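You operate a simulated robot arm through the tools that you are given. There is no shell and no other tool.

Carry out the task below with a simulated robot arm. There is one attempt and no reset: what you move stays moved.

Task
Flush the red pipe on the carriage at flow 3 until CLEAR lights, then bleed to zero.
Fine: blue knob to WATER and flow knob set before the pump starts; pump off before you hold BLEED.

Only the result counts: the job must be done as asked and must still hold three seconds after the hand-in. Knocking over, shifting, dropping, spilling or breaking anything else fails it.

Robot
A 6-joint arm with a two-finger parallel gripper, fixed in place. Base frame: the origin is at the foot of the arm, x ahead of it, y to its left, z up. Lengths are in mm, angles in degrees, forces in N, time in s.
With the tool pointing down near the work surface it reaches from about 280 to 640 mm from the base axis. Its first joint turns from -115.0 to 115.0 degrees. Payload 3.43 kg.
Tool frame: the origin (TCP) lies between the finger pads and is the grasp point; the fingertips stand 34 mm ahead of it; z points along the fingers, y is the line along which they close. The gripper opens to 128 mm. The fingers are 24 mm wide and 12 mm thick; the gripper's body (48 by 130 mm) begins 96 mm behind the TCP.
Orientation is that of the tool frame in the base frame, as [roll, pitch, yaw] about the fixed x, y, z axes, in that order (R = Rz(yaw) Ry(pitch) Rx(roll)). With the fingers straight down and closing along the base's y, the tool's x points along the base's -x, its y along +y and its z along -z.

Tools
- The arm moves only by the tool jog_arm. Its argument "increments" is a list of rows, each a list of 7 numbers: the shift along the tool's x, y, z in mm, then the turn, a rotation vector about the tool's x, y, z in rad, then the finger opening in mm, from 0 to 128. In form: [[tx, ty, tz, wx, wy, wz, gripper], ...]. A call has 1 to 20 rows; each row is the pose to reach, as a shift and turn from the pose commanded when the call began, along the tool's axes at that moment. Rows are played at 5 a second. More than 50 mm and 8.6 degrees between two rows, or a gripper value outside its range, and nothing of the call is played. Where a pose cannot be reached the arm comes as near as it can. A force on the tool above 40 N (or 10 N above the force at the start of the call, whichever is more), or a blocked arm, ends the call early, and 0.2 s more pass. Each finger travels about 153 mm/s and halts on what it meets, pressing with about 30 N; the grip force reading is that of the motor and also rises with nothing between the fingers. The clock runs only during rows and for 0.2 s after the last one: add rows that repeat a pose to give the fingers time. It gives the time, the measured TCP pose, the force on the tool (base axes), the opening and the grip force at its end, in the units of the frame above (readings bear some noise), with the torque about the TCP (base axes, N m) and any sound that the robot's microphone picked up.
- Cameras (640 x 400 px; columns grow to the right, rows downward): "scene" is fixed at [398.3, 500, 1715.2]; the picture's right is [-0.05, 1.00, 0.00], its down [0.92, 0.05, -0.39] and it looks along [-0.38, -0.02, -0.92] (base axes); focal length 330 px, centre (320, 200). "wrist" rides on the gripper at [76, -11, -160] in the tool frame; the picture's right is [0.15, 0.99, 0.00], its down [-0.88, 0.13, -0.46] and it looks along [-0.45, 0.07, 0.89] (tool axes); focal length 234 px, centre (320, 200). There is no depth. A picture from a camera that has moved, and an enlarged one, comes with that camera's place and axes in the base frame and with its lens.
- capture(camera): a new picture of that camera. The clock stands still meanwhile.
- raise_lower(by): slides the trunk up (or, below 0, down) by that many mm; the arm rides with it, the base frame stays. It gives what a move gives, with no picture.
- close_up(camera, box): a new picture of the part [left, top, right, bottom] of that camera's present view, enlarged. The clock stands still meanwhile.
- close_job(): hands the job in; it is judged then, once.

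Nothing tells you positions but the pictures and the camera data. Unless the task says otherwise, let go and move clear before handing in.

The tools are called after "Emit:" as a command line: name --pt "numbers of a row" for each row, then --argument value for the rest, lists and objects as JSON in quotes. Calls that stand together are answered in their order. jog_arm: Moves the arm, as the interface text tells. Its arguments: {"type":"object","properties":{"increments":{"type":"array","items":{"type":"array","items":{"type":"number"}}}},"required":["increments"]} The other tools are called the same way: raise_lower (by) slides the trunk up or down; capture (camera) takes a picture; close_up (camera, box) takes an enlarged picture of a part of a camera's view; close_job () hands the job in.

At the start:

```text
time: 0.0
tool_pos: [188.5, 296.6, 1396.4]
ee_rot: [-180.0, -0.1, -179.9]
force: [0.1, -0.1, -0.6]
moment: [0.03, 0.0, -0.02]
finger_gap: 128.0
finger_force: 0.1
trunk travel left (down, up): [-925.0, 65.0]
```

scene: 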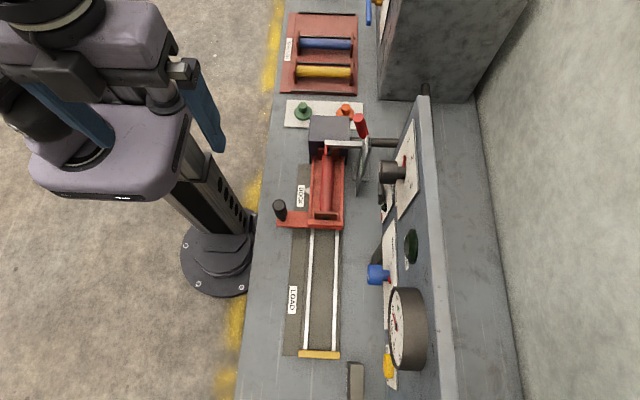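
wrist: 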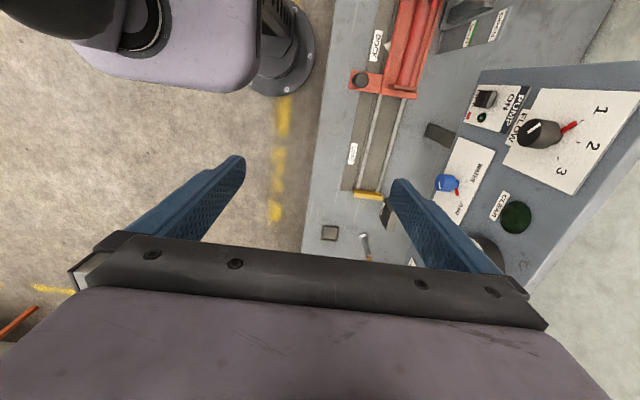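

I see a bench with a red carriage on rails (DOCK/LOAD), a panel with flow knob, pump switch, blue valve knob, CLEAR lamp and gauge. I'll take enlarged pictures to understand the layout before moving.

Emit:
close_up --camera "scene" --box '[240, 80, 460, 220]'

Emit:
close_up --camera "scene" --box '[240, 220, 480, 400]'

Emit:
close_up --camera "wrist" --box '[420, 60, 640, 280]'

Emit:
close_up --camera "wrist" --box '[300, 0, 520, 140]'

Emit:
close_up --camera "scene" --box '[260, 0, 480, 130]'

```text
2.86 times, centred on (350, 150) of scene
camera zoom: at [398.3, 500.0, 1715.2], right [-0.05, 1.0, 0.0], down [0.92, 0.05, -0.39], along [-0.38, -0.02, -0.92], focal length 944 px, centre (234, 343)
```

zoom: 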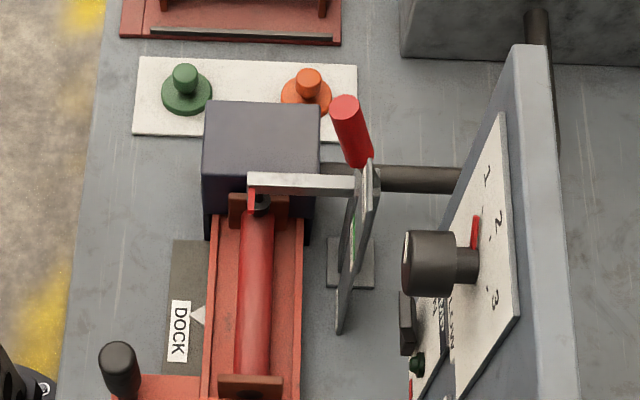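

```text
2.22 times, centred on (360, 310) of scene
camera zoom: at [398.3, 500.0, 1715.2], right [-0.05, 1.0, 0.0], down [0.92, 0.05, -0.39], along [-0.38, -0.02, -0.92], focal length 734 px, centre (231, -44)
```

zoom: 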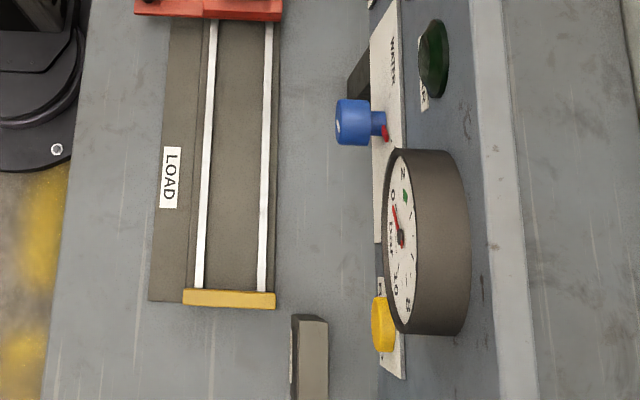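

```text
1.82 times, centred on (530, 170) of wrist
camera zoom: at [113.0, 285.6, 1554.1], right [-0.15, 0.99, 0.0], down [0.88, 0.13, 0.46], along [0.45, 0.07, -0.89], focal length 426 px, centre (-62, 254)
```

zoom: 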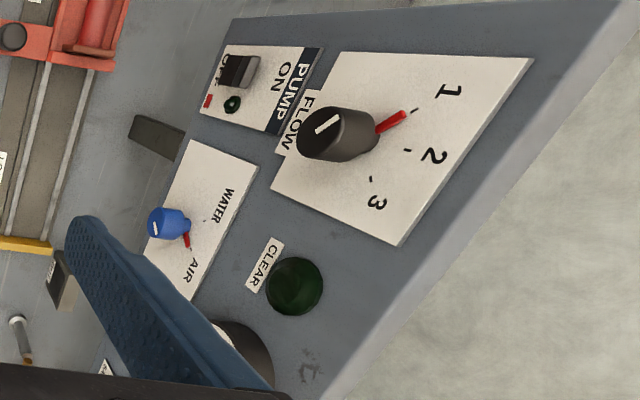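

```text
2.86 times, centred on (410, 70) of wrist
camera zoom: at [113.0, 285.6, 1554.1], right [-0.15, 0.99, 0.0], down [0.88, 0.13, 0.46], along [0.45, 0.07, -0.89], focal length 669 px, centre (63, 571)
```

zoom: 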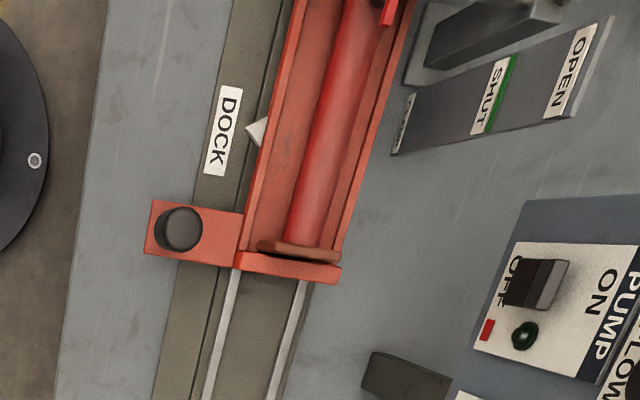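

```text
2.91 times, centred on (370, 65) of scene
camera zoom: at [398.3, 500.0, 1715.2], right [-0.05, 1.0, 0.0], down [0.92, 0.05, -0.39], along [-0.38, -0.02, -0.92], focal length 961 px, centre (174, 593)
```

zoom: 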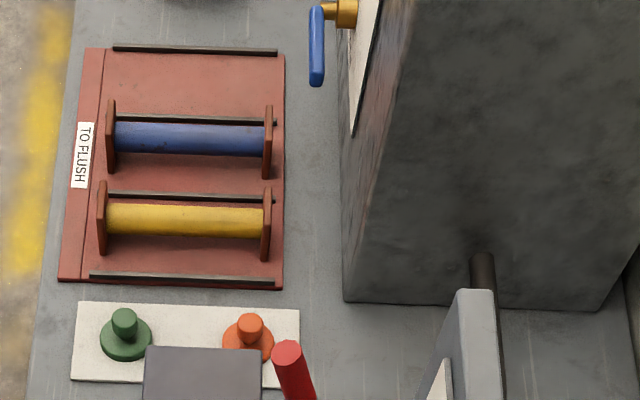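

The panel holds the pump switch, flow knob (pointer now about 1), blue WATER/AIR knob, CLEAR lamp, gauge and a yellow button. The carriage looks near DOCK. I'll turn the tool to face the panel, high and clear, so the wrist camera can read everything.

Emit:
jog_arm --pt "3 8 0 -0.0806 0.0806 0.0806 128" --pt "6 16 0 -0.1612 0.1612 0.1612 128" --pt "9 24 0 -0.2418 0.2418 0.2418 128" --pt "12 32 0 -0.3224 0.3224 0.3224 128" --pt "15 40 0 -0.403 0.403 0.403 128" --pt "18 48 0 -0.4836 0.4836 0.4836 128" --pt "21 56 0 -0.5642 0.5642 0.5642 128" --pt "24 64 0 -0.6448 0.6448 0.6448 128" --pt "27 72 0 -0.7254 0.7254 0.7254 128" --pt "30 80 0 -0.806 0.806 0.806 128" --pt "32 88 0 -0.8866 0.8866 0.8866 128" --pt "34 96 0 -0.9672 0.9672 0.9672 128" --pt "36 104 0 -1.0478 1.0478 1.0478 128" --pt "38 112 0 -1.1284 1.1284 1.1284 128" --pt "40 120 0 -1.2092 1.2092 1.2092 128"

Emit:
capture --camera "wrist"

Emit:
capture --camera "scene"

```text
time: 3.2
tool_pos: [156.4, 432.4, 1383.0]
ee_rot: [91.4, -90.0, 178.6]
force: [0.1, -0.7, -0.1]
moment: [-0.01, -0.03, -0.02]
finger_gap: 127.9
finger_force: 0.0
out of reach, approached as far as the arm can: row 10, 11, 12, 13, 14, 15
trunk travel left (down, up): [-925.0, 65.0]
```

```text
taken
camera wrist: at [145.7, 272.7, 1458.2], right [0.99, 0.0, 0.15], down [0.13, -0.46, -0.88], along [0.07, 0.89, -0.45], focal length 234 px, centre (320, 200)
```

wrist: 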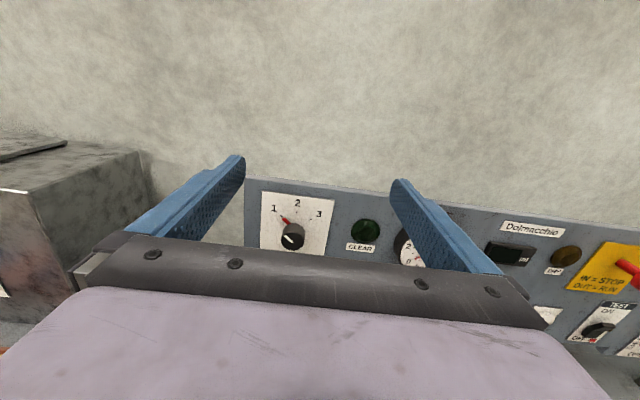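

```text
taken
```

scene: 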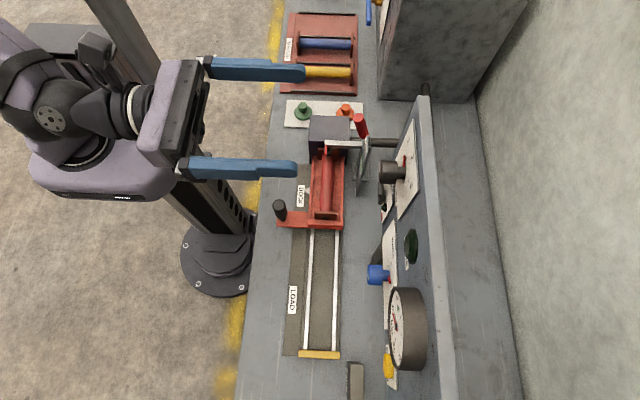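

The tool now faces the panel, and I see more items to the right (a display, an IN=STOP/OUT=RUN stop button, a TEST switch). I'll zoom in on them.

Emit:
close_up --camera "wrist" --box '[420, 180, 640, 370]'

Emit:
close_up --camera "wrist" --box '[230, 170, 430, 280]'

Emit:
close_up --camera "wrist" --box '[0, 120, 160, 350]'

```text
2.11 times, centred on (530, 275) of wrist
camera zoom: at [145.7, 272.7, 1458.2], right [0.99, 0.0, 0.15], down [0.13, -0.46, -0.88], along [0.07, 0.89, -0.45], focal length 493 px, centre (-122, 42)
```

zoom: 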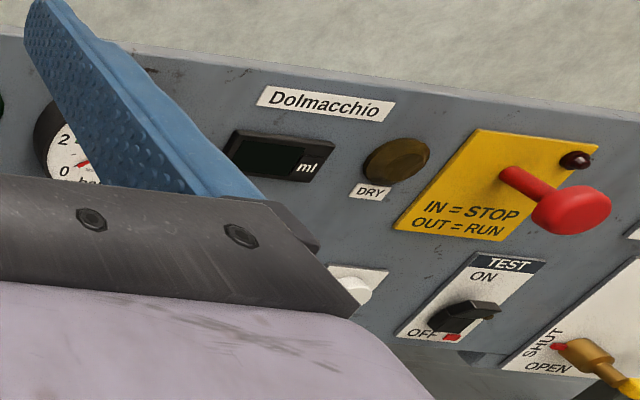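

```text
3.20 times, centred on (330, 225) of wrist
camera zoom: at [145.7, 272.7, 1458.2], right [0.99, 0.0, 0.15], down [0.13, -0.46, -0.88], along [0.07, 0.89, -0.45], focal length 749 px, centre (288, 120)
```

zoom: 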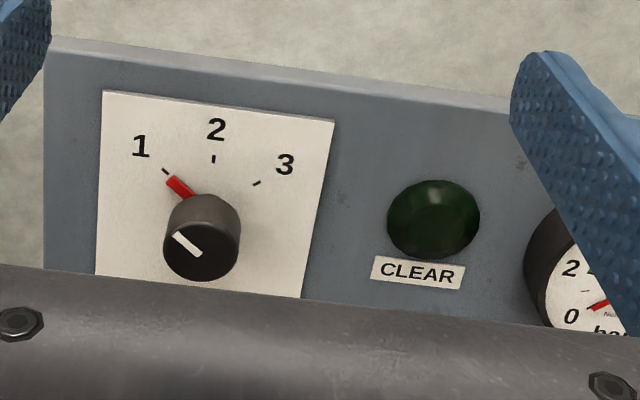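

```text
1.74 times, centred on (80, 235) of wrist
camera zoom: at [145.7, 272.7, 1458.2], right [0.99, 0.0, 0.15], down [0.13, -0.46, -0.88], along [0.07, 0.89, -0.45], focal length 407 px, centre (737, 139)
```

zoom: 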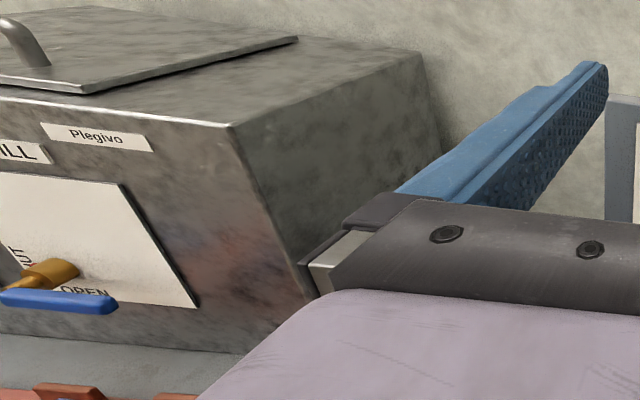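

The left shows a tank "Plegivo" with a blue valve, and the right shows another machine "Dolmacchio". I'll tilt the tool down for a view of the lower panel and the clamp.

Emit:
jog_arm --pt "0 0 -10 0 -0.14 0 60" --pt "0 0 -20 0 -0.28 0 0" --pt "0 0 -30 0 -0.42 0 0" --pt "0 0 -40 0 -0.56 0 0" --pt "0 0 -50 0 -0.7 0 0"

Emit:
capture --camera "wrist"

```text
time: 4.4
tool_pos: [171.3, 412.0, 1386.3]
ee_rot: [-180.0, -49.8, 89.9]
force: [0.2, -1.0, -0.1]
moment: [-0.01, -0.01, 0.02]
finger_gap: 0.1
finger_force: 30.3
out of reach, approached as far as the arm can: row 1, 2, 3, 4, 5
trunk travel left (down, up): [-925.0, 65.0]
```

```text
taken
camera wrist: at [160.7, 339.4, 1545.0], right [0.99, 0.09, 0.11], down [0.13, -0.92, -0.38], along [0.07, 0.39, -0.92], focal length 234 px, centre (320, 200)
```

wrist: 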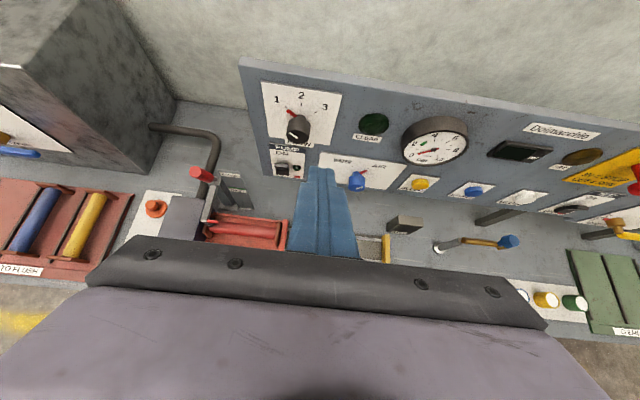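

Now I have a good overview of the bench. I'll zoom in on each section.

Emit:
close_up --camera "wrist" --box '[120, 110, 320, 250]'

Emit:
close_up --camera "wrist" --box '[240, 50, 480, 210]'

Emit:
close_up --camera "wrist" --box '[440, 110, 640, 330]'

Emit:
close_up --camera "wrist" --box '[0, 90, 200, 290]'

```text
2.86 times, centred on (220, 180) of wrist
camera zoom: at [160.7, 339.4, 1545.0], right [0.99, 0.09, 0.11], down [0.13, -0.92, -0.38], along [0.07, 0.39, -0.92], focal length 669 px, centre (606, 257)
```

zoom: 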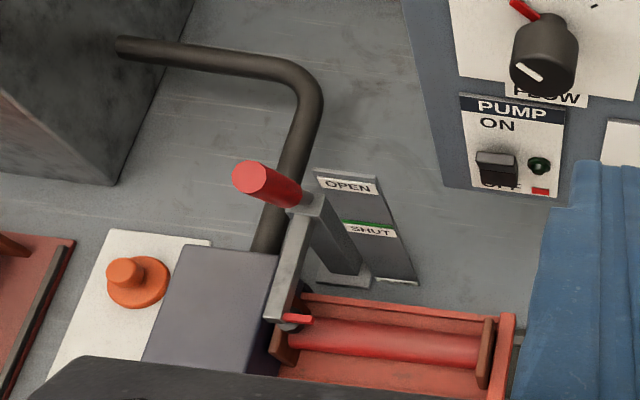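

```text
2.50 times, centred on (360, 130) of wrist
camera zoom: at [160.7, 339.4, 1545.0], right [0.99, 0.09, 0.11], down [0.13, -0.92, -0.38], along [0.07, 0.39, -0.92], focal length 585 px, centre (220, 375)
```

zoom: 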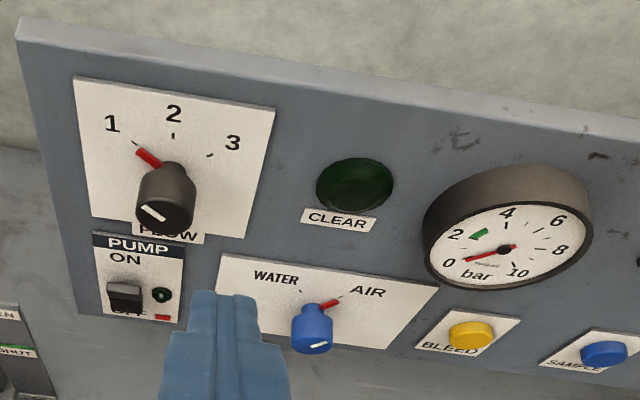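

```text
1.82 times, centred on (540, 220) of wrist
camera zoom: at [160.7, 339.4, 1545.0], right [0.99, 0.09, 0.11], down [0.13, -0.92, -0.38], along [0.07, 0.39, -0.92], focal length 426 px, centre (-80, 164)
```

zoom: 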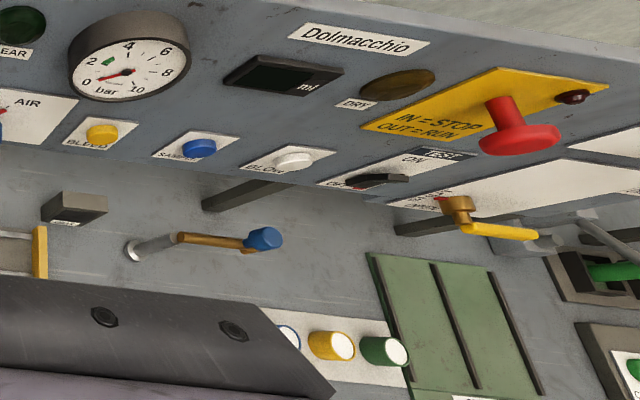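

```text
2.00 times, centred on (100, 190) of wrist
camera zoom: at [160.7, 339.4, 1545.0], right [0.99, 0.09, 0.11], down [0.13, -0.92, -0.38], along [0.07, 0.39, -0.92], focal length 468 px, centre (760, 220)
```

zoom: 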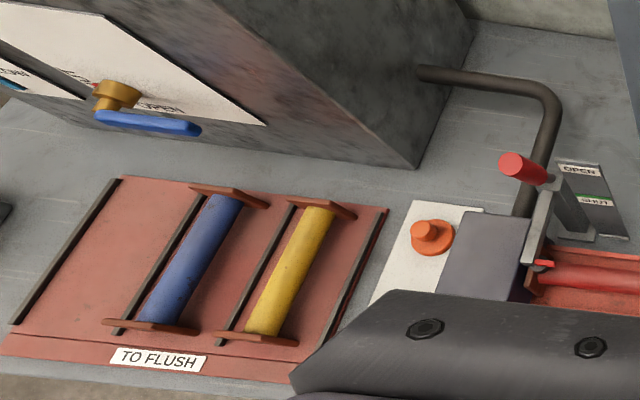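

The task's controls: FLOW (pointer at 1), PUMP (OFF), blue knob (at AIR), BLEED yellow button, gauge with a small reading. There's also a red clamp lever (OPEN/SHUT) by the pipe and a tank with a blue valve. I'll move left to look at the clamp and tank valve.

Emit:
jog_arm --pt "0 -40 0 0 0 0 0" --pt "0 -80 0 0 0 0 0" --pt "0 -120 0 0 0 0 0" --pt "0 -160 0 0 0 0 0" --pt "0 -200 0 0 0 0 0" --pt "0 -240 0 0 0 0 0"

Emit:
capture --camera "wrist"

```text
time: 5.8
tool_pos: [76.3, 439.0, 1384.8]
ee_rot: [-179.8, -49.9, 90.2]
force: [-0.2, -0.3, 0.3]
moment: [-0.02, -0.02, 0.0]
finger_gap: 0.3
finger_force: 29.6
out of reach, approached as far as the arm can: row 1, 2, 3, 4, 5, 6
trunk travel left (down, up): [-925.0, 65.0]
```

```text
taken
camera wrist: at [66.2, 365.5, 1545.0], right [0.99, 0.1, 0.11], down [0.13, -0.91, -0.38], along [0.06, 0.39, -0.92], focal length 234 px, centre (320, 200)
```

wrist: 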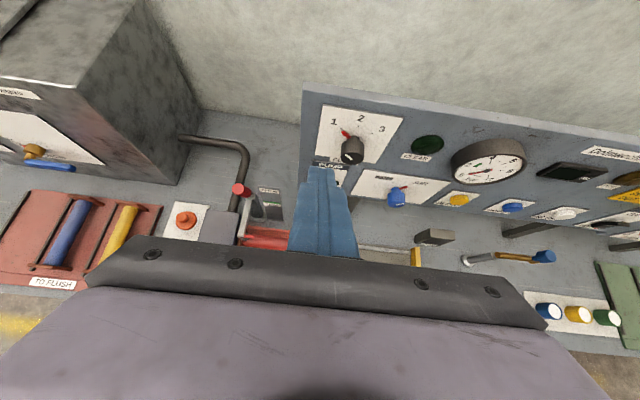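

The arm is near its inner reach limit up here. I'll zoom in from this view, and lower the trunk a bit to gain working room.

Emit:
close_up --camera "wrist" --box '[0, 80, 180, 290]'

Emit:
close_up --camera "wrist" --box '[170, 130, 310, 250]'

Emit:
raise_lower --by -100

Emit:
capture --camera "scene"

Emit:
capture --camera "wrist"

```text
1.90 times, centred on (90, 185) of wrist
camera zoom: at [66.2, 365.5, 1545.0], right [0.99, 0.1, 0.11], down [0.13, -0.91, -0.38], along [0.06, 0.39, -0.92], focal length 446 px, centre (758, 229)
```

zoom: 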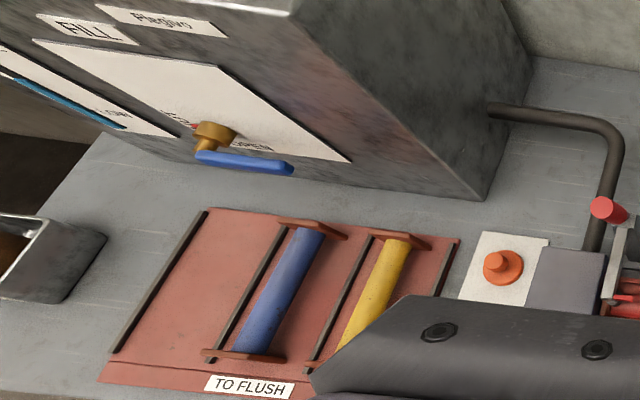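

```text
3.33 times, centred on (240, 190) of wrist
camera zoom: at [66.2, 365.5, 1545.0], right [0.99, 0.1, 0.11], down [0.13, -0.91, -0.38], along [0.06, 0.39, -0.92], focal length 781 px, centre (587, 233)
```

zoom: 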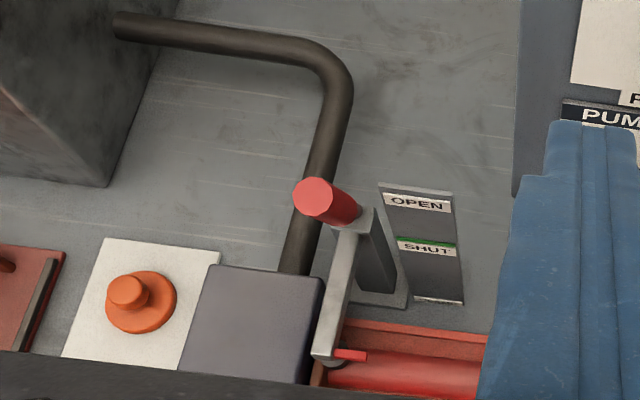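

```text
time: 7.1
tool_pos: [76.6, 439.4, 1285.2]
ee_rot: [-179.8, -49.8, 90.2]
force: [-0.3, -0.6, 0.4]
moment: [0.0, -0.01, 0.0]
finger_gap: 0.0
finger_force: 30.3
trunk travel left (down, up): [-825.0, 165.0]
```

```text
taken
```

scene: 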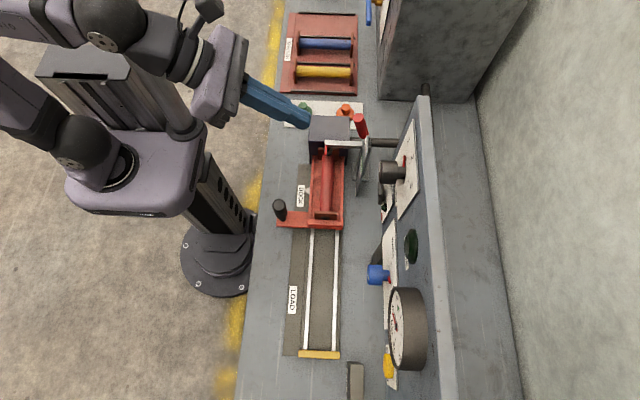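

```text
taken
camera wrist: at [66.2, 365.4, 1445.1], right [0.99, 0.1, 0.11], down [0.13, -0.91, -0.38], along [0.06, 0.39, -0.92], focal length 234 px, centre (320, 200)
```

wrist: 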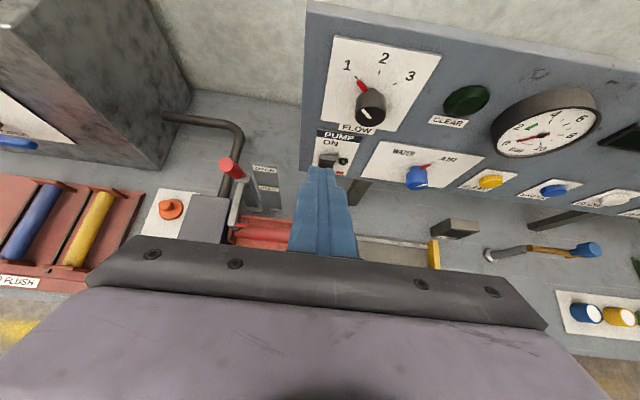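

The clamp lever's red handle is near (-77, 565, 1078), and the docking box top is near z 970. I'll level the tool again and lower the trunk for a side-on view of the clamp and panel.

Emit:
jog_arm --pt "0 0 0 0 0.14 0 0" --pt "0 0 0 0 0.28 0 0" --pt "0 0 0 0 0.42 0 0" --pt "0 0 0 0 0.56 0 0" --pt "0 0 0 0 0.7 0 0"

Emit:
raise_lower --by -120

Emit:
capture --camera "wrist"

Emit:
capture --camera "scene"

```text
time: 8.5
tool_pos: [27.8, 440.1, 1251.6]
ee_rot: [128.1, -80.3, 157.6]
force: [-0.5, 0.2, 0.9]
moment: [-0.01, 0.01, 0.01]
finger_gap: 0.0
finger_force: 29.7
out of reach, approached as far as the arm can: row 1, 2, 3, 4, 5
trunk travel left (down, up): [-825.0, 165.0]
stopped in row 5: the arm was blocked; the commanded pose is now the measured one
```

```text
time: 10.0
tool_pos: [28.0, 439.6, 1132.6]
ee_rot: [127.8, -80.2, 157.8]
force: [0.1, -1.0, -0.3]
moment: [-0.01, 0.0, 0.01]
finger_gap: 0.2
finger_force: 29.7
trunk travel left (down, up): [-705.0, 285.0]
```

```text
taken
camera wrist: at [47.8, 288.6, 1220.5], right [0.92, 0.28, 0.28], down [0.38, -0.46, -0.8], along [-0.1, 0.84, -0.53], focal length 234 px, centre (320, 200)
```

wrist: 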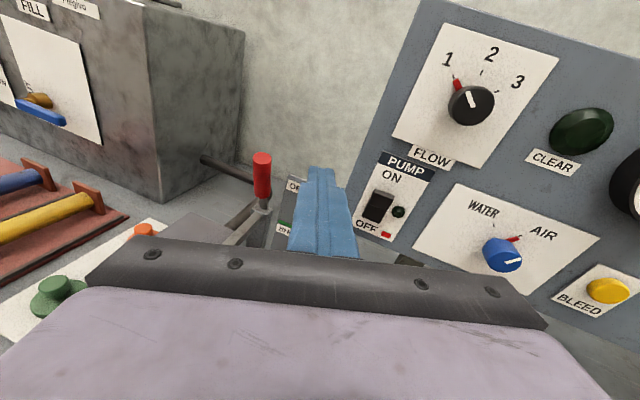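

```text
taken
```

scene: 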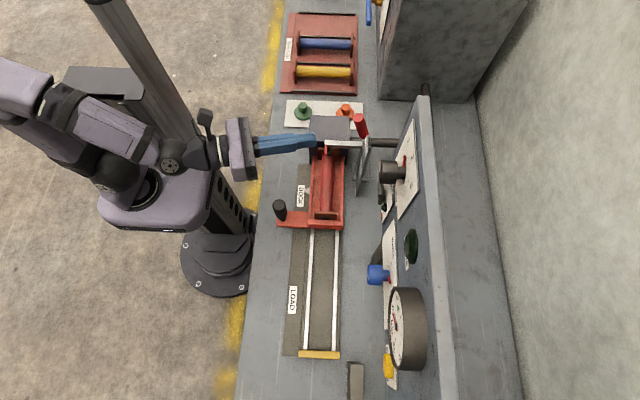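

The arm was cramped near its own column. I'll zoom on this view before moving outwards.

Emit:
close_up --camera "wrist" --box '[170, 130, 330, 260]'

Emit:
close_up --camera "wrist" --box '[0, 0, 180, 150]'

Emit:
close_up --camera "wrist" --box '[340, 130, 640, 310]'

Emit:
close_up --camera "wrist" --box '[0, 180, 180, 350]'

```text
3.08 times, centred on (250, 195) of wrist
camera zoom: at [47.8, 288.6, 1220.5], right [0.92, 0.28, 0.28], down [0.38, -0.46, -0.8], along [-0.1, 0.84, -0.53], focal length 720 px, centre (535, 215)
```

zoom: 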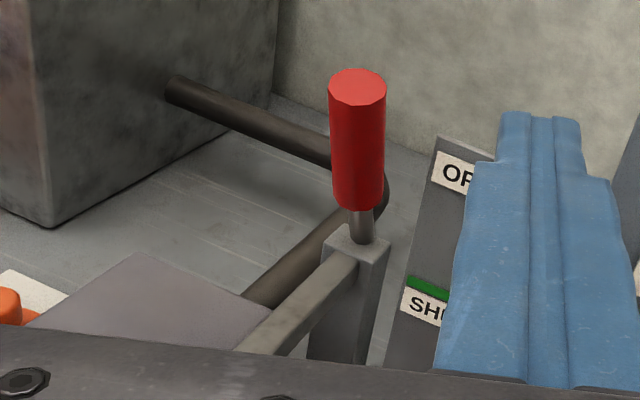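

```text
2.67 times, centred on (90, 75) of wrist
camera zoom: at [47.8, 288.6, 1220.5], right [0.92, 0.28, 0.28], down [0.38, -0.46, -0.8], along [-0.1, 0.84, -0.53], focal length 624 px, centre (933, 533)
```

zoom: 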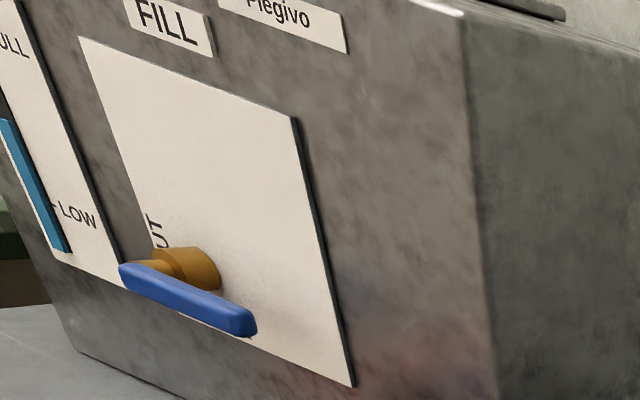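

```text
2.13 times, centred on (490, 220) of wrist
camera zoom: at [47.8, 288.6, 1220.5], right [0.92, 0.28, 0.28], down [0.38, -0.46, -0.8], along [-0.1, 0.84, -0.53], focal length 500 px, centre (-43, 157)
```

zoom: 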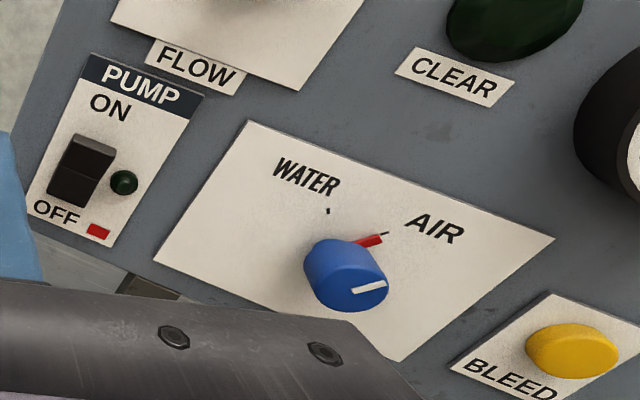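

```text
2.35 times, centred on (90, 265) of wrist
camera zoom: at [47.8, 288.6, 1220.5], right [0.92, 0.28, 0.28], down [0.38, -0.46, -0.8], along [-0.1, 0.84, -0.53], focal length 551 px, centre (861, 47)
```

zoom: 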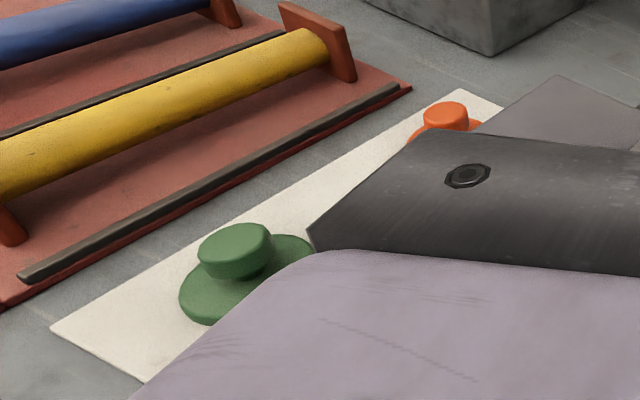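

The clamp arm's red pointer sits near (-60, 490, 963); I need a side view to judge SHUT or OPEN. I'll swing the camera out to the right and look back left at the clamp.

Emit:
jog_arm --pt "-15 29 -25 0 0 0 0" --pt "-30 58 -50 0 0 0 0" --pt "-45 88 -75 0 0 0 0" --pt "-60 117 -100 0 0 0 0" --pt "-75 146 -124 0 0 0 0" --pt "-89 175 -149 0 0 0 0" --pt "-89 175 -149 0.138 0.019 -0.0146 0" --pt "-89 175 -149 0.276 0.038 -0.029 0" --pt "-89 175 -149 0.414 0.057 -0.044 0" --pt "-89 175 -149 0.552 0.076 -0.058 0" --pt "-89 175 -149 0.69 0.095 -0.073 0"

Emit:
capture --camera "wrist"

```text
time: 12.4
tool_pos: [248.3, 339.6, 1084.8]
ee_rot: [127.3, -80.3, -161.5]
force: [0.9, 0.0, 0.5]
moment: [0.0, 0.0, 0.0]
finger_gap: 0.1
finger_force: 30.0
out of reach, approached as far as the arm can: row 1, 2, 3
trunk travel left (down, up): [-705.0, 285.0]
```

```text
taken
camera wrist: at [361.2, 235.8, 1171.6], right [0.52, 0.81, 0.28], down [0.59, -0.1, -0.8], along [-0.62, 0.58, -0.53], focal length 234 px, centre (320, 200)
```

wrist: 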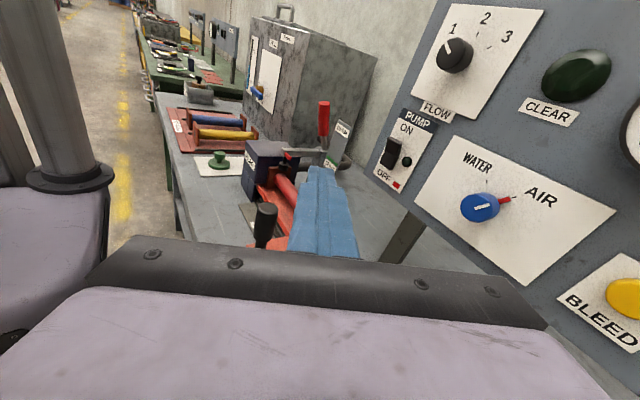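

Emit:
close_up --camera "wrist" --box '[230, 80, 370, 220]'

Emit:
close_up --camera "wrist" --box '[150, 0, 350, 150]'

Emit:
close_up --camera "wrist" --box '[420, 0, 640, 350]'

```text
2.86 times, centred on (300, 150) of wrist
camera zoom: at [361.2, 235.8, 1171.6], right [0.52, 0.81, 0.28], down [0.59, -0.1, -0.8], along [-0.62, 0.58, -0.53], focal length 669 px, centre (377, 343)
```

zoom: 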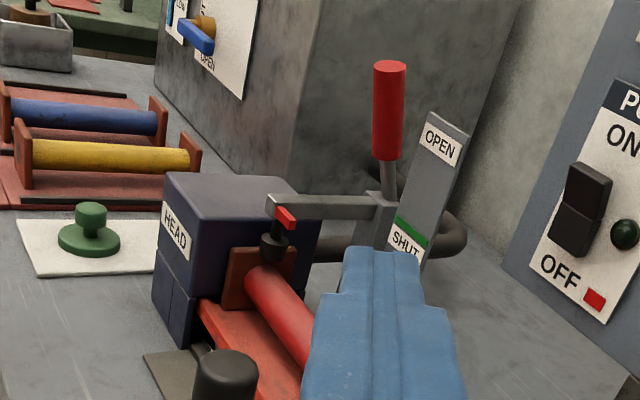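

```text
2.67 times, centred on (250, 75) of wrist
camera zoom: at [361.2, 235.8, 1171.6], right [0.52, 0.81, 0.28], down [0.59, -0.1, -0.8], along [-0.62, 0.58, -0.53], focal length 624 px, centre (507, 533)
```

zoom: 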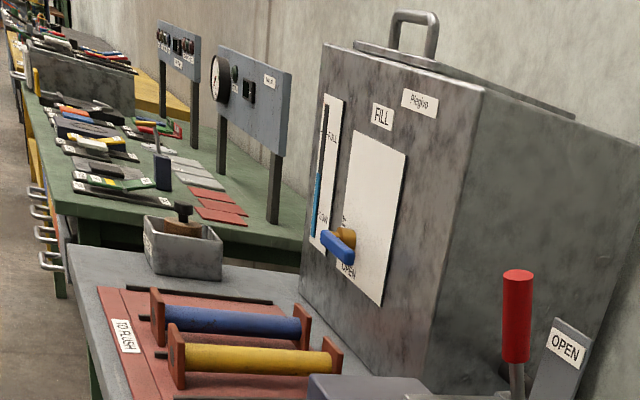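

```text
1.14 times, centred on (530, 175) of wrist
camera zoom: at [361.2, 235.8, 1171.6], right [0.52, 0.81, 0.28], down [0.59, -0.1, -0.8], along [-0.62, 0.58, -0.53], focal length 268 px, centre (80, 229)
```

zoom: 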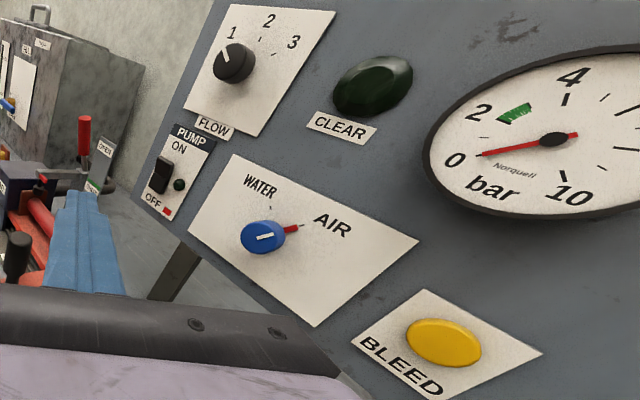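

The clamp arm looks level with its plunger down on the pipe end (around the green SHUT band), the tank sight tube is mid-level, and the gauge is near zero. I'll face the panel squarely now to measure the knob angles and positions.

Emit:
jog_arm --pt "5 10 11 -0.14 0.0044 0.0252 0" --pt "10 21 22 -0.28 0.0089 0.0504 0" --pt "14 31 32 -0.42 0.0133 0.0756 0" --pt "19 41 43 -0.559 0.0177 0.101 0" --pt "24 52 54 -0.699 0.022 0.126 0" --pt "29 62 65 -0.839 0.0266 0.151 0" --pt "33.8 72.4 75.6 -0.979 0.031 0.1765 0"

Emit:
capture --camera "wrist"

Emit:
capture --camera "scene"

```text
time: 14.0
tool_pos: [220.4, 439.6, 1117.6]
ee_rot: [-84.3, -89.8, -6.2]
force: [-0.6, -0.1, -1.0]
moment: [0.01, 0.0, 0.02]
finger_gap: 0.0
finger_force: 29.9
trunk travel left (down, up): [-705.0, 285.0]
```

```text
taken
camera wrist: at [207.7, 280.1, 1192.4], right [0.99, -0.01, 0.14], down [0.12, -0.46, -0.88], along [0.07, 0.89, -0.45], focal length 234 px, centre (320, 200)
```

wrist: 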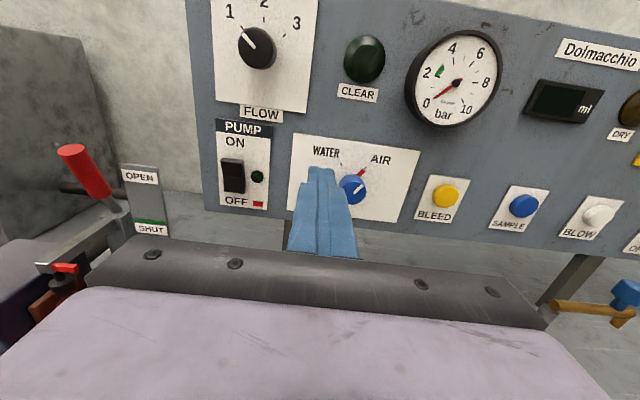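

```text
taken
```

scene: 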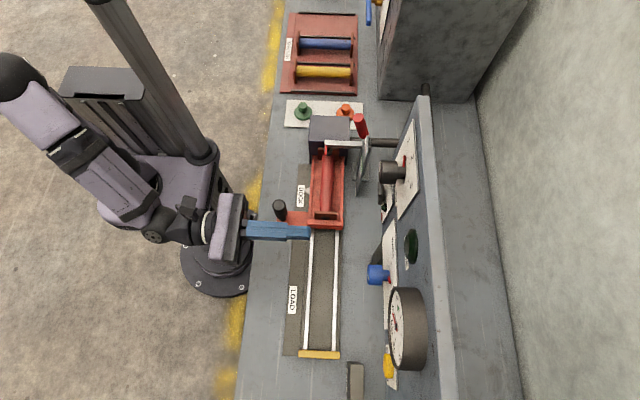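

I now have a square-on view with the tool frame aligned (tool x up, y to the right, z toward the panel). I'll zoom on the knobs to read angles and on the clamp.

Emit:
close_up --camera "wrist" --box '[190, 0, 350, 120]'

Emit:
close_up --camera "wrist" --box '[280, 110, 480, 240]'

Emit:
close_up --camera "wrist" --box '[10, 130, 190, 320]'

Emit:
close_up --camera "wrist" --box '[190, 90, 300, 230]'

Emit:
close_up --camera "wrist" --box '[380, 20, 520, 140]'

```text
3.33 times, centred on (270, 60) of wrist
camera zoom: at [207.7, 280.1, 1192.4], right [0.99, -0.01, 0.14], down [0.12, -0.46, -0.88], along [0.07, 0.89, -0.45], focal length 781 px, centre (487, 667)
```

zoom: 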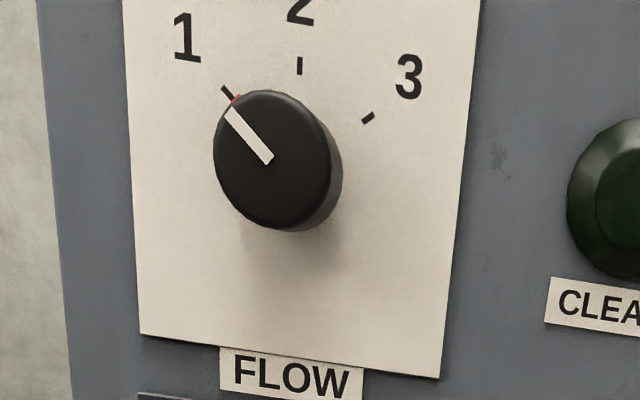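

```text
3.08 times, centred on (380, 175) of wrist
camera zoom: at [207.7, 280.1, 1192.4], right [0.99, -0.01, 0.14], down [0.12, -0.46, -0.88], along [0.07, 0.89, -0.45], focal length 720 px, centre (135, 277)
```

zoom: 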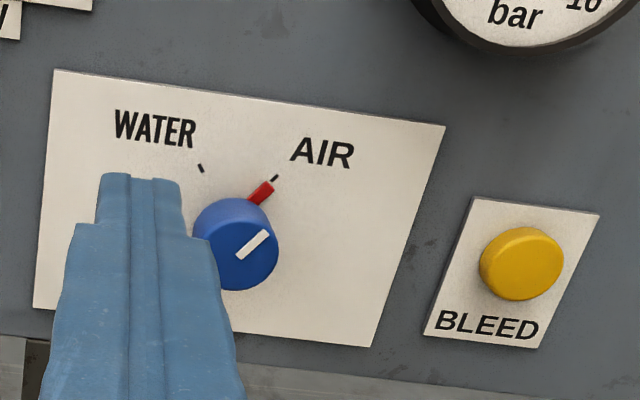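

```text
2.11 times, centred on (100, 225) of wrist
camera zoom: at [207.7, 280.1, 1192.4], right [0.99, -0.01, 0.14], down [0.12, -0.46, -0.88], along [0.07, 0.89, -0.45], focal length 493 px, centre (783, 147)
```

zoom: 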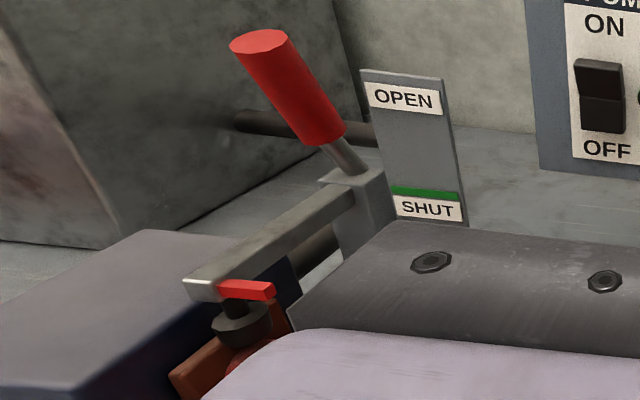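

```text
2.86 times, centred on (245, 160) of wrist
camera zoom: at [207.7, 280.1, 1192.4], right [0.99, -0.01, 0.14], down [0.12, -0.46, -0.88], along [0.07, 0.89, -0.45], focal length 669 px, centre (534, 314)
```

zoom: 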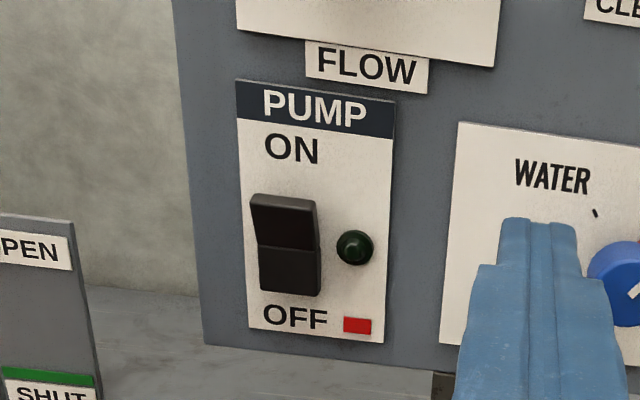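

```text
3.33 times, centred on (450, 80) of wrist
camera zoom: at [207.7, 280.1, 1192.4], right [0.99, -0.01, 0.14], down [0.12, -0.46, -0.88], along [0.07, 0.89, -0.45], focal length 781 px, centre (-113, 600)
```

zoom: 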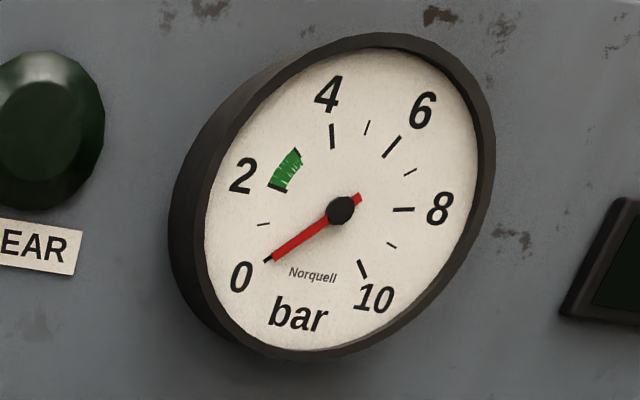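

Measurements: panel plate at y≈633; blue knob centre (280, front 591, 1056) pointing about 40° right (AIR); flow knob centre (132.5, front 593, 1213) pointing about 49° left (1); gauge reads 0, and the clamp pointer matches the SHUT band. I'll go to a pre-grasp in front of the blue knob, rolled +40°.

Emit:
jog_arm --pt "-12 12 12 0 0 0.136 30" --pt "-24 24 24 0 0 0.272 60" --pt "-37 36 36 0 0 0.408 70" --pt "-49 48 48 0 0 0.544 70" --pt "-61 59.5 60 0 0 0.68 70"

Emit:
capture --camera "wrist"

Emit:
close_up --camera "scene" --box '[280, 200, 440, 320]'

```text
time: 15.2
tool_pos: [281.6, 499.5, 1056.9]
ee_rot: [-89.7, -50.8, -0.7]
force: [-0.2, 0.2, 0.2]
moment: [-0.01, 0.0, -0.01]
finger_gap: 70.1
finger_force: 0.0
trunk travel left (down, up): [-705.0, 285.0]
```

```text
taken
camera wrist: at [320.3, 339.3, 1121.2], right [0.86, -0.01, -0.51], down [-0.46, -0.45, -0.77], along [-0.23, 0.89, -0.39], focal length 234 px, centre (320, 200)
```

wrist: 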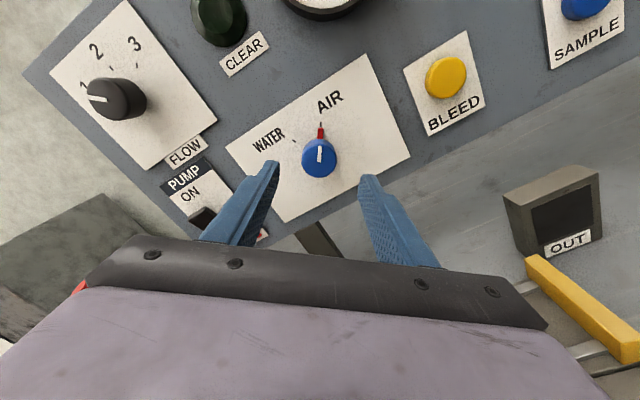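

```text
3.33 times, centred on (360, 260) of scene
camera zoom: at [398.3, 500.0, 1715.2], right [-0.05, 1.0, 0.0], down [0.92, 0.05, -0.39], along [-0.38, -0.02, -0.92], focal length 1101 px, centre (187, 0)
```

zoom: 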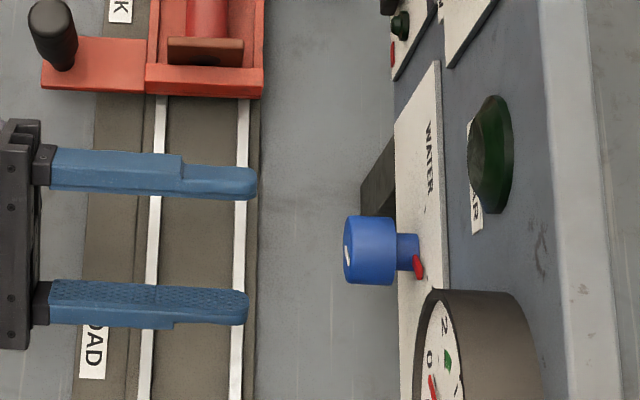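

The blue knob sits right on the tool axis. I'll advance so the tips overlap it by about 20 mm, then close on it.

Emit:
jog_arm --pt "0 0 20 0 0 0 70" --pt "0 0 40 0 0 0 70" --pt "0 0 60 0 0 0 70" --pt "0 0 78 0 0 0 70" --pt "0 0 78 0 0 0 60" --pt "0 0 78 0 0 0 45"

Emit:
capture --camera "wrist"

Emit:
close_up --camera "scene" --box '[280, 200, 440, 320]'

```text
time: 16.6
tool_pos: [281.5, 577.0, 1057.6]
ee_rot: [-89.8, -50.8, -0.6]
force: [-0.6, 0.8, 0.8]
moment: [0.01, -0.03, -0.02]
finger_gap: 45.2
finger_force: 0.2
trunk travel left (down, up): [-705.0, 285.0]
```

```text
taken
camera wrist: at [319.3, 417.2, 1122.0], right [0.86, -0.01, -0.51], down [-0.46, -0.45, -0.77], along [-0.23, 0.89, -0.39], focal length 234 px, centre (320, 200)
```

wrist: 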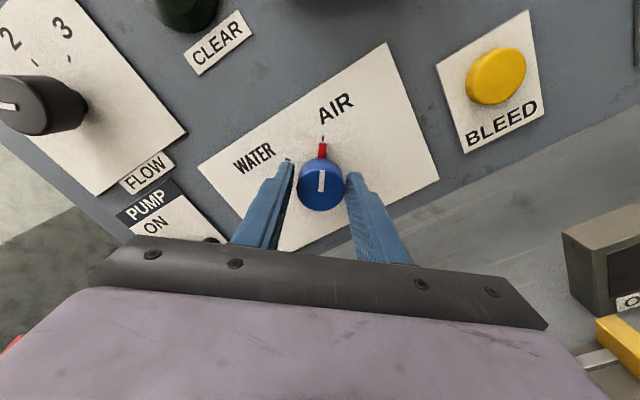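

```text
3.33 times, centred on (360, 260) of scene
camera zoom: at [398.3, 500.0, 1715.2], right [-0.05, 1.0, 0.0], down [0.92, 0.05, -0.39], along [-0.38, -0.02, -0.92], focal length 1101 px, centre (187, 0)
```

zoom: 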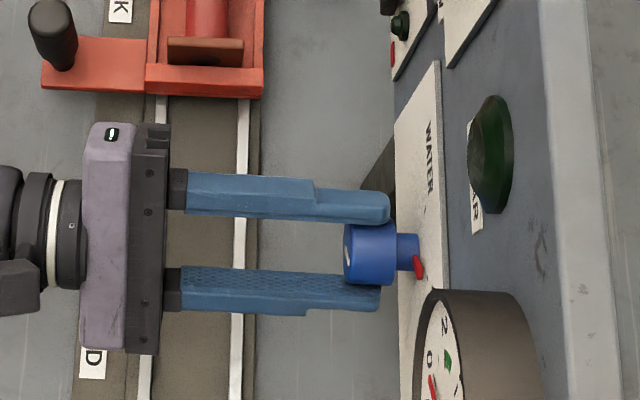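

The fingers straddle the blue knob evenly. I'll close and turn it counter-clockwise by about 80° to WATER.

Emit:
jog_arm --pt "0 0 0 0 0 0 25" --pt "0 0 0 0 0 0 0" --pt "0 0 0 0 0 0 0" --pt "0 0 0 0 0 -0.07 0" --pt "0 0 0 0 0 -0.14 0"

Emit:
capture --camera "wrist"

```text
time: 17.8
tool_pos: [281.3, 577.7, 1057.4]
ee_rot: [-89.8, -58.9, -0.8]
force: [2.1, -3.4, -3.9]
moment: [0.87, 0.0, 0.33]
finger_gap: 39.5
finger_force: 45.0
trunk travel left (down, up): [-705.0, 285.0]
```

```text
taken
camera wrist: at [310.1, 417.1, 1126.5], right [0.92, -0.01, -0.39], down [-0.35, -0.45, -0.82], along [-0.17, 0.89, -0.42], focal length 234 px, centre (320, 200)
```

wrist: 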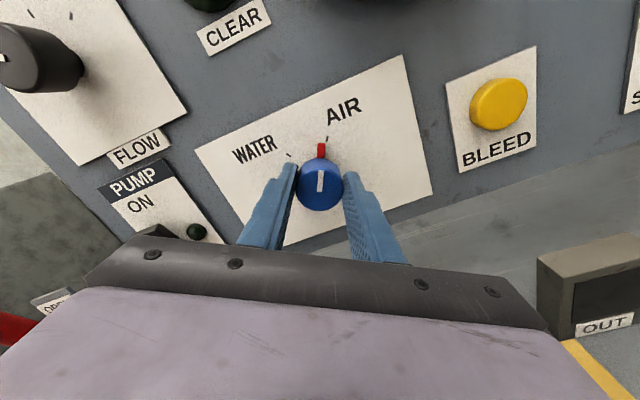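

The knob turns with the gripper. I'll continue turning toward WATER.

Emit:
jog_arm --pt "0 0 0 0 0 -0.14 0" --pt "0 0 0 0 0 -0.28 0" --pt "0 0 0 0 0 -0.42 0" --pt "0 0 0 0 0 -0.56 0" --pt "0 0 0 0 0 -0.7 0" --pt "0 0 0 0 0 -0.84 0" --pt "0 0 0 0 0 -0.98 0" --pt "0 0 0 0 0 -1.1 0" --pt "0 0 0 0 0 -1.2 0"

Emit:
capture --camera "wrist"

Emit:
close_up --camera "scene" --box '[320, 200, 440, 320]'

```text
time: 19.8
tool_pos: [278.6, 577.8, 1056.7]
ee_rot: [90.0, -52.2, 179.6]
force: [-10.9, -2.3, -2.9]
moment: [-0.22, 0.72, 1.27]
finger_gap: 39.7
finger_force: 44.4
trunk travel left (down, up): [-705.0, 285.0]
```

```text
taken
camera wrist: at [222.4, 418.1, 1108.7], right [0.69, 0.0, 0.72], down [0.64, -0.46, -0.62], along [0.33, 0.89, -0.32], focal length 234 px, centre (320, 200)
```

wrist: 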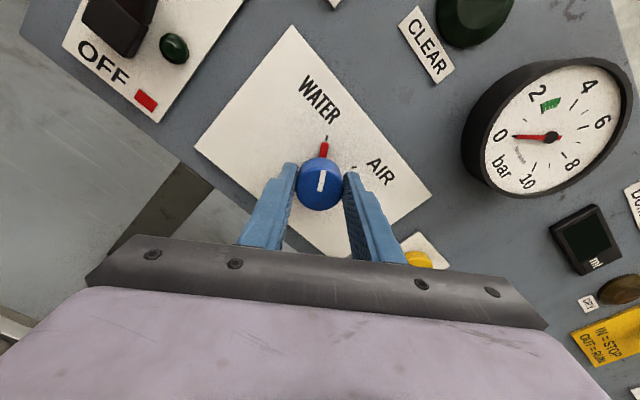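

```text
3.33 times, centred on (380, 260) of scene
camera zoom: at [398.3, 500.0, 1715.2], right [-0.05, 1.0, 0.0], down [0.92, 0.05, -0.39], along [-0.38, -0.02, -0.92], focal length 1101 px, centre (120, 0)
```

zoom: 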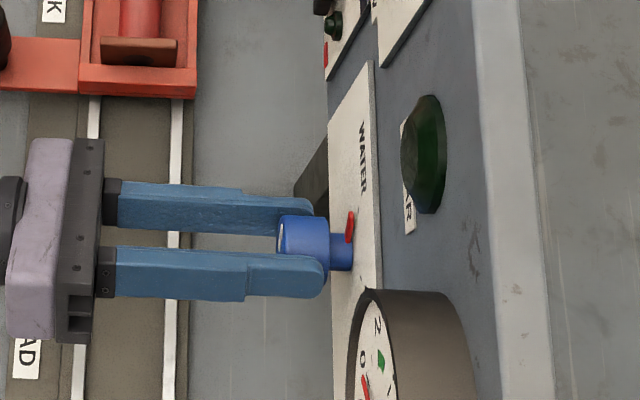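

Emit:
close_up --camera "wrist" --box '[270, 90, 400, 220]'

```text
3.08 times, centred on (335, 155) of wrist
camera zoom: at [222.4, 418.1, 1108.7], right [0.69, 0.0, 0.72], down [0.64, -0.46, -0.62], along [0.33, 0.89, -0.32], focal length 720 px, centre (274, 338)
```

zoom: 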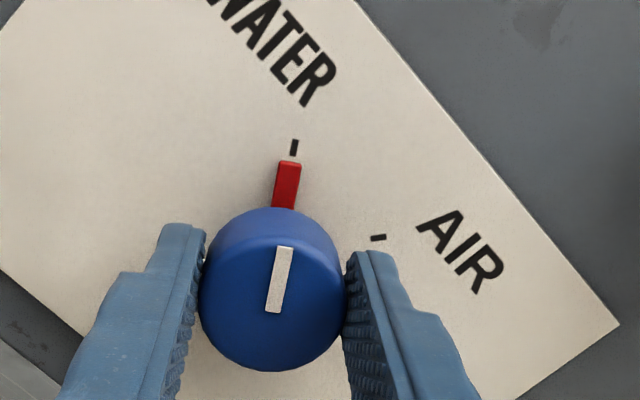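

The pointer is on the WATER tick. I'll nudge back one degree, release, and back away.

Emit:
jog_arm --pt "0 0 0 0 0 0.025 0" --pt "0 0 0 0 0 0.025 50" --pt "0 0 0 0 0 0.025 70" --pt "0 0 0 0 0 0.025 70" --pt "0 0 -25 0 0 0.025 70" --pt "0 0 -50 0 0 0.025 70" --pt "0 0 -75 0 0 0.025 70"

Emit:
capture --camera "wrist"

Emit:
close_up --camera "wrist" --box '[250, 70, 410, 210]'

```text
time: 21.4
tool_pos: [279.8, 501.7, 1059.0]
ee_rot: [89.7, -53.8, 179.6]
force: [-1.0, -1.2, 0.1]
moment: [0.0, 0.02, -0.03]
finger_gap: 70.0
finger_force: 0.0
trunk travel left (down, up): [-705.0, 285.0]
```

```text
taken
camera wrist: at [225.1, 343.1, 1110.8], right [0.71, -0.01, 0.7], down [0.62, -0.46, -0.63], along [0.33, 0.89, -0.32], focal length 234 px, centre (320, 200)
```

wrist: 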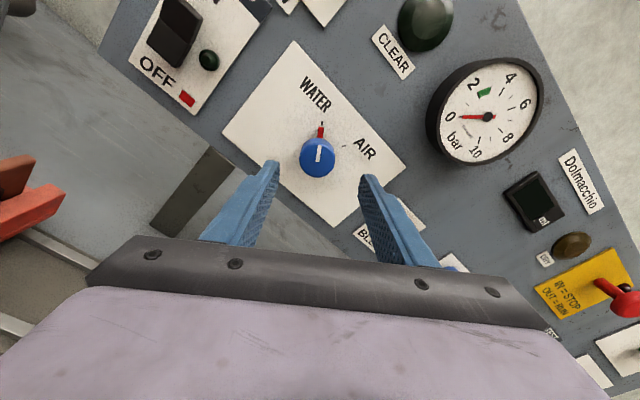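

```text
2.86 times, centred on (330, 140) of wrist
camera zoom: at [225.1, 343.1, 1110.8], right [0.71, -0.01, 0.7], down [0.62, -0.46, -0.63], along [0.33, 0.89, -0.32], focal length 669 px, centre (291, 371)
```

zoom: 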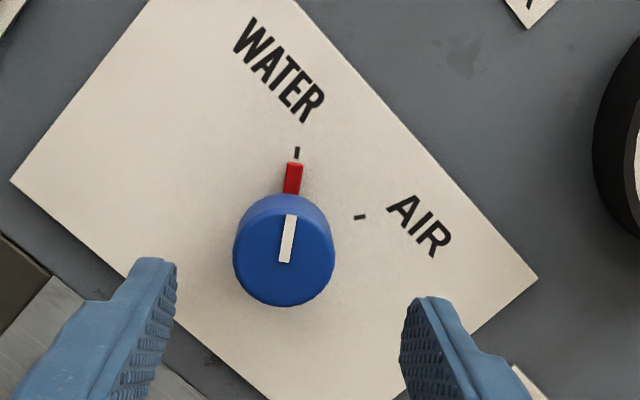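

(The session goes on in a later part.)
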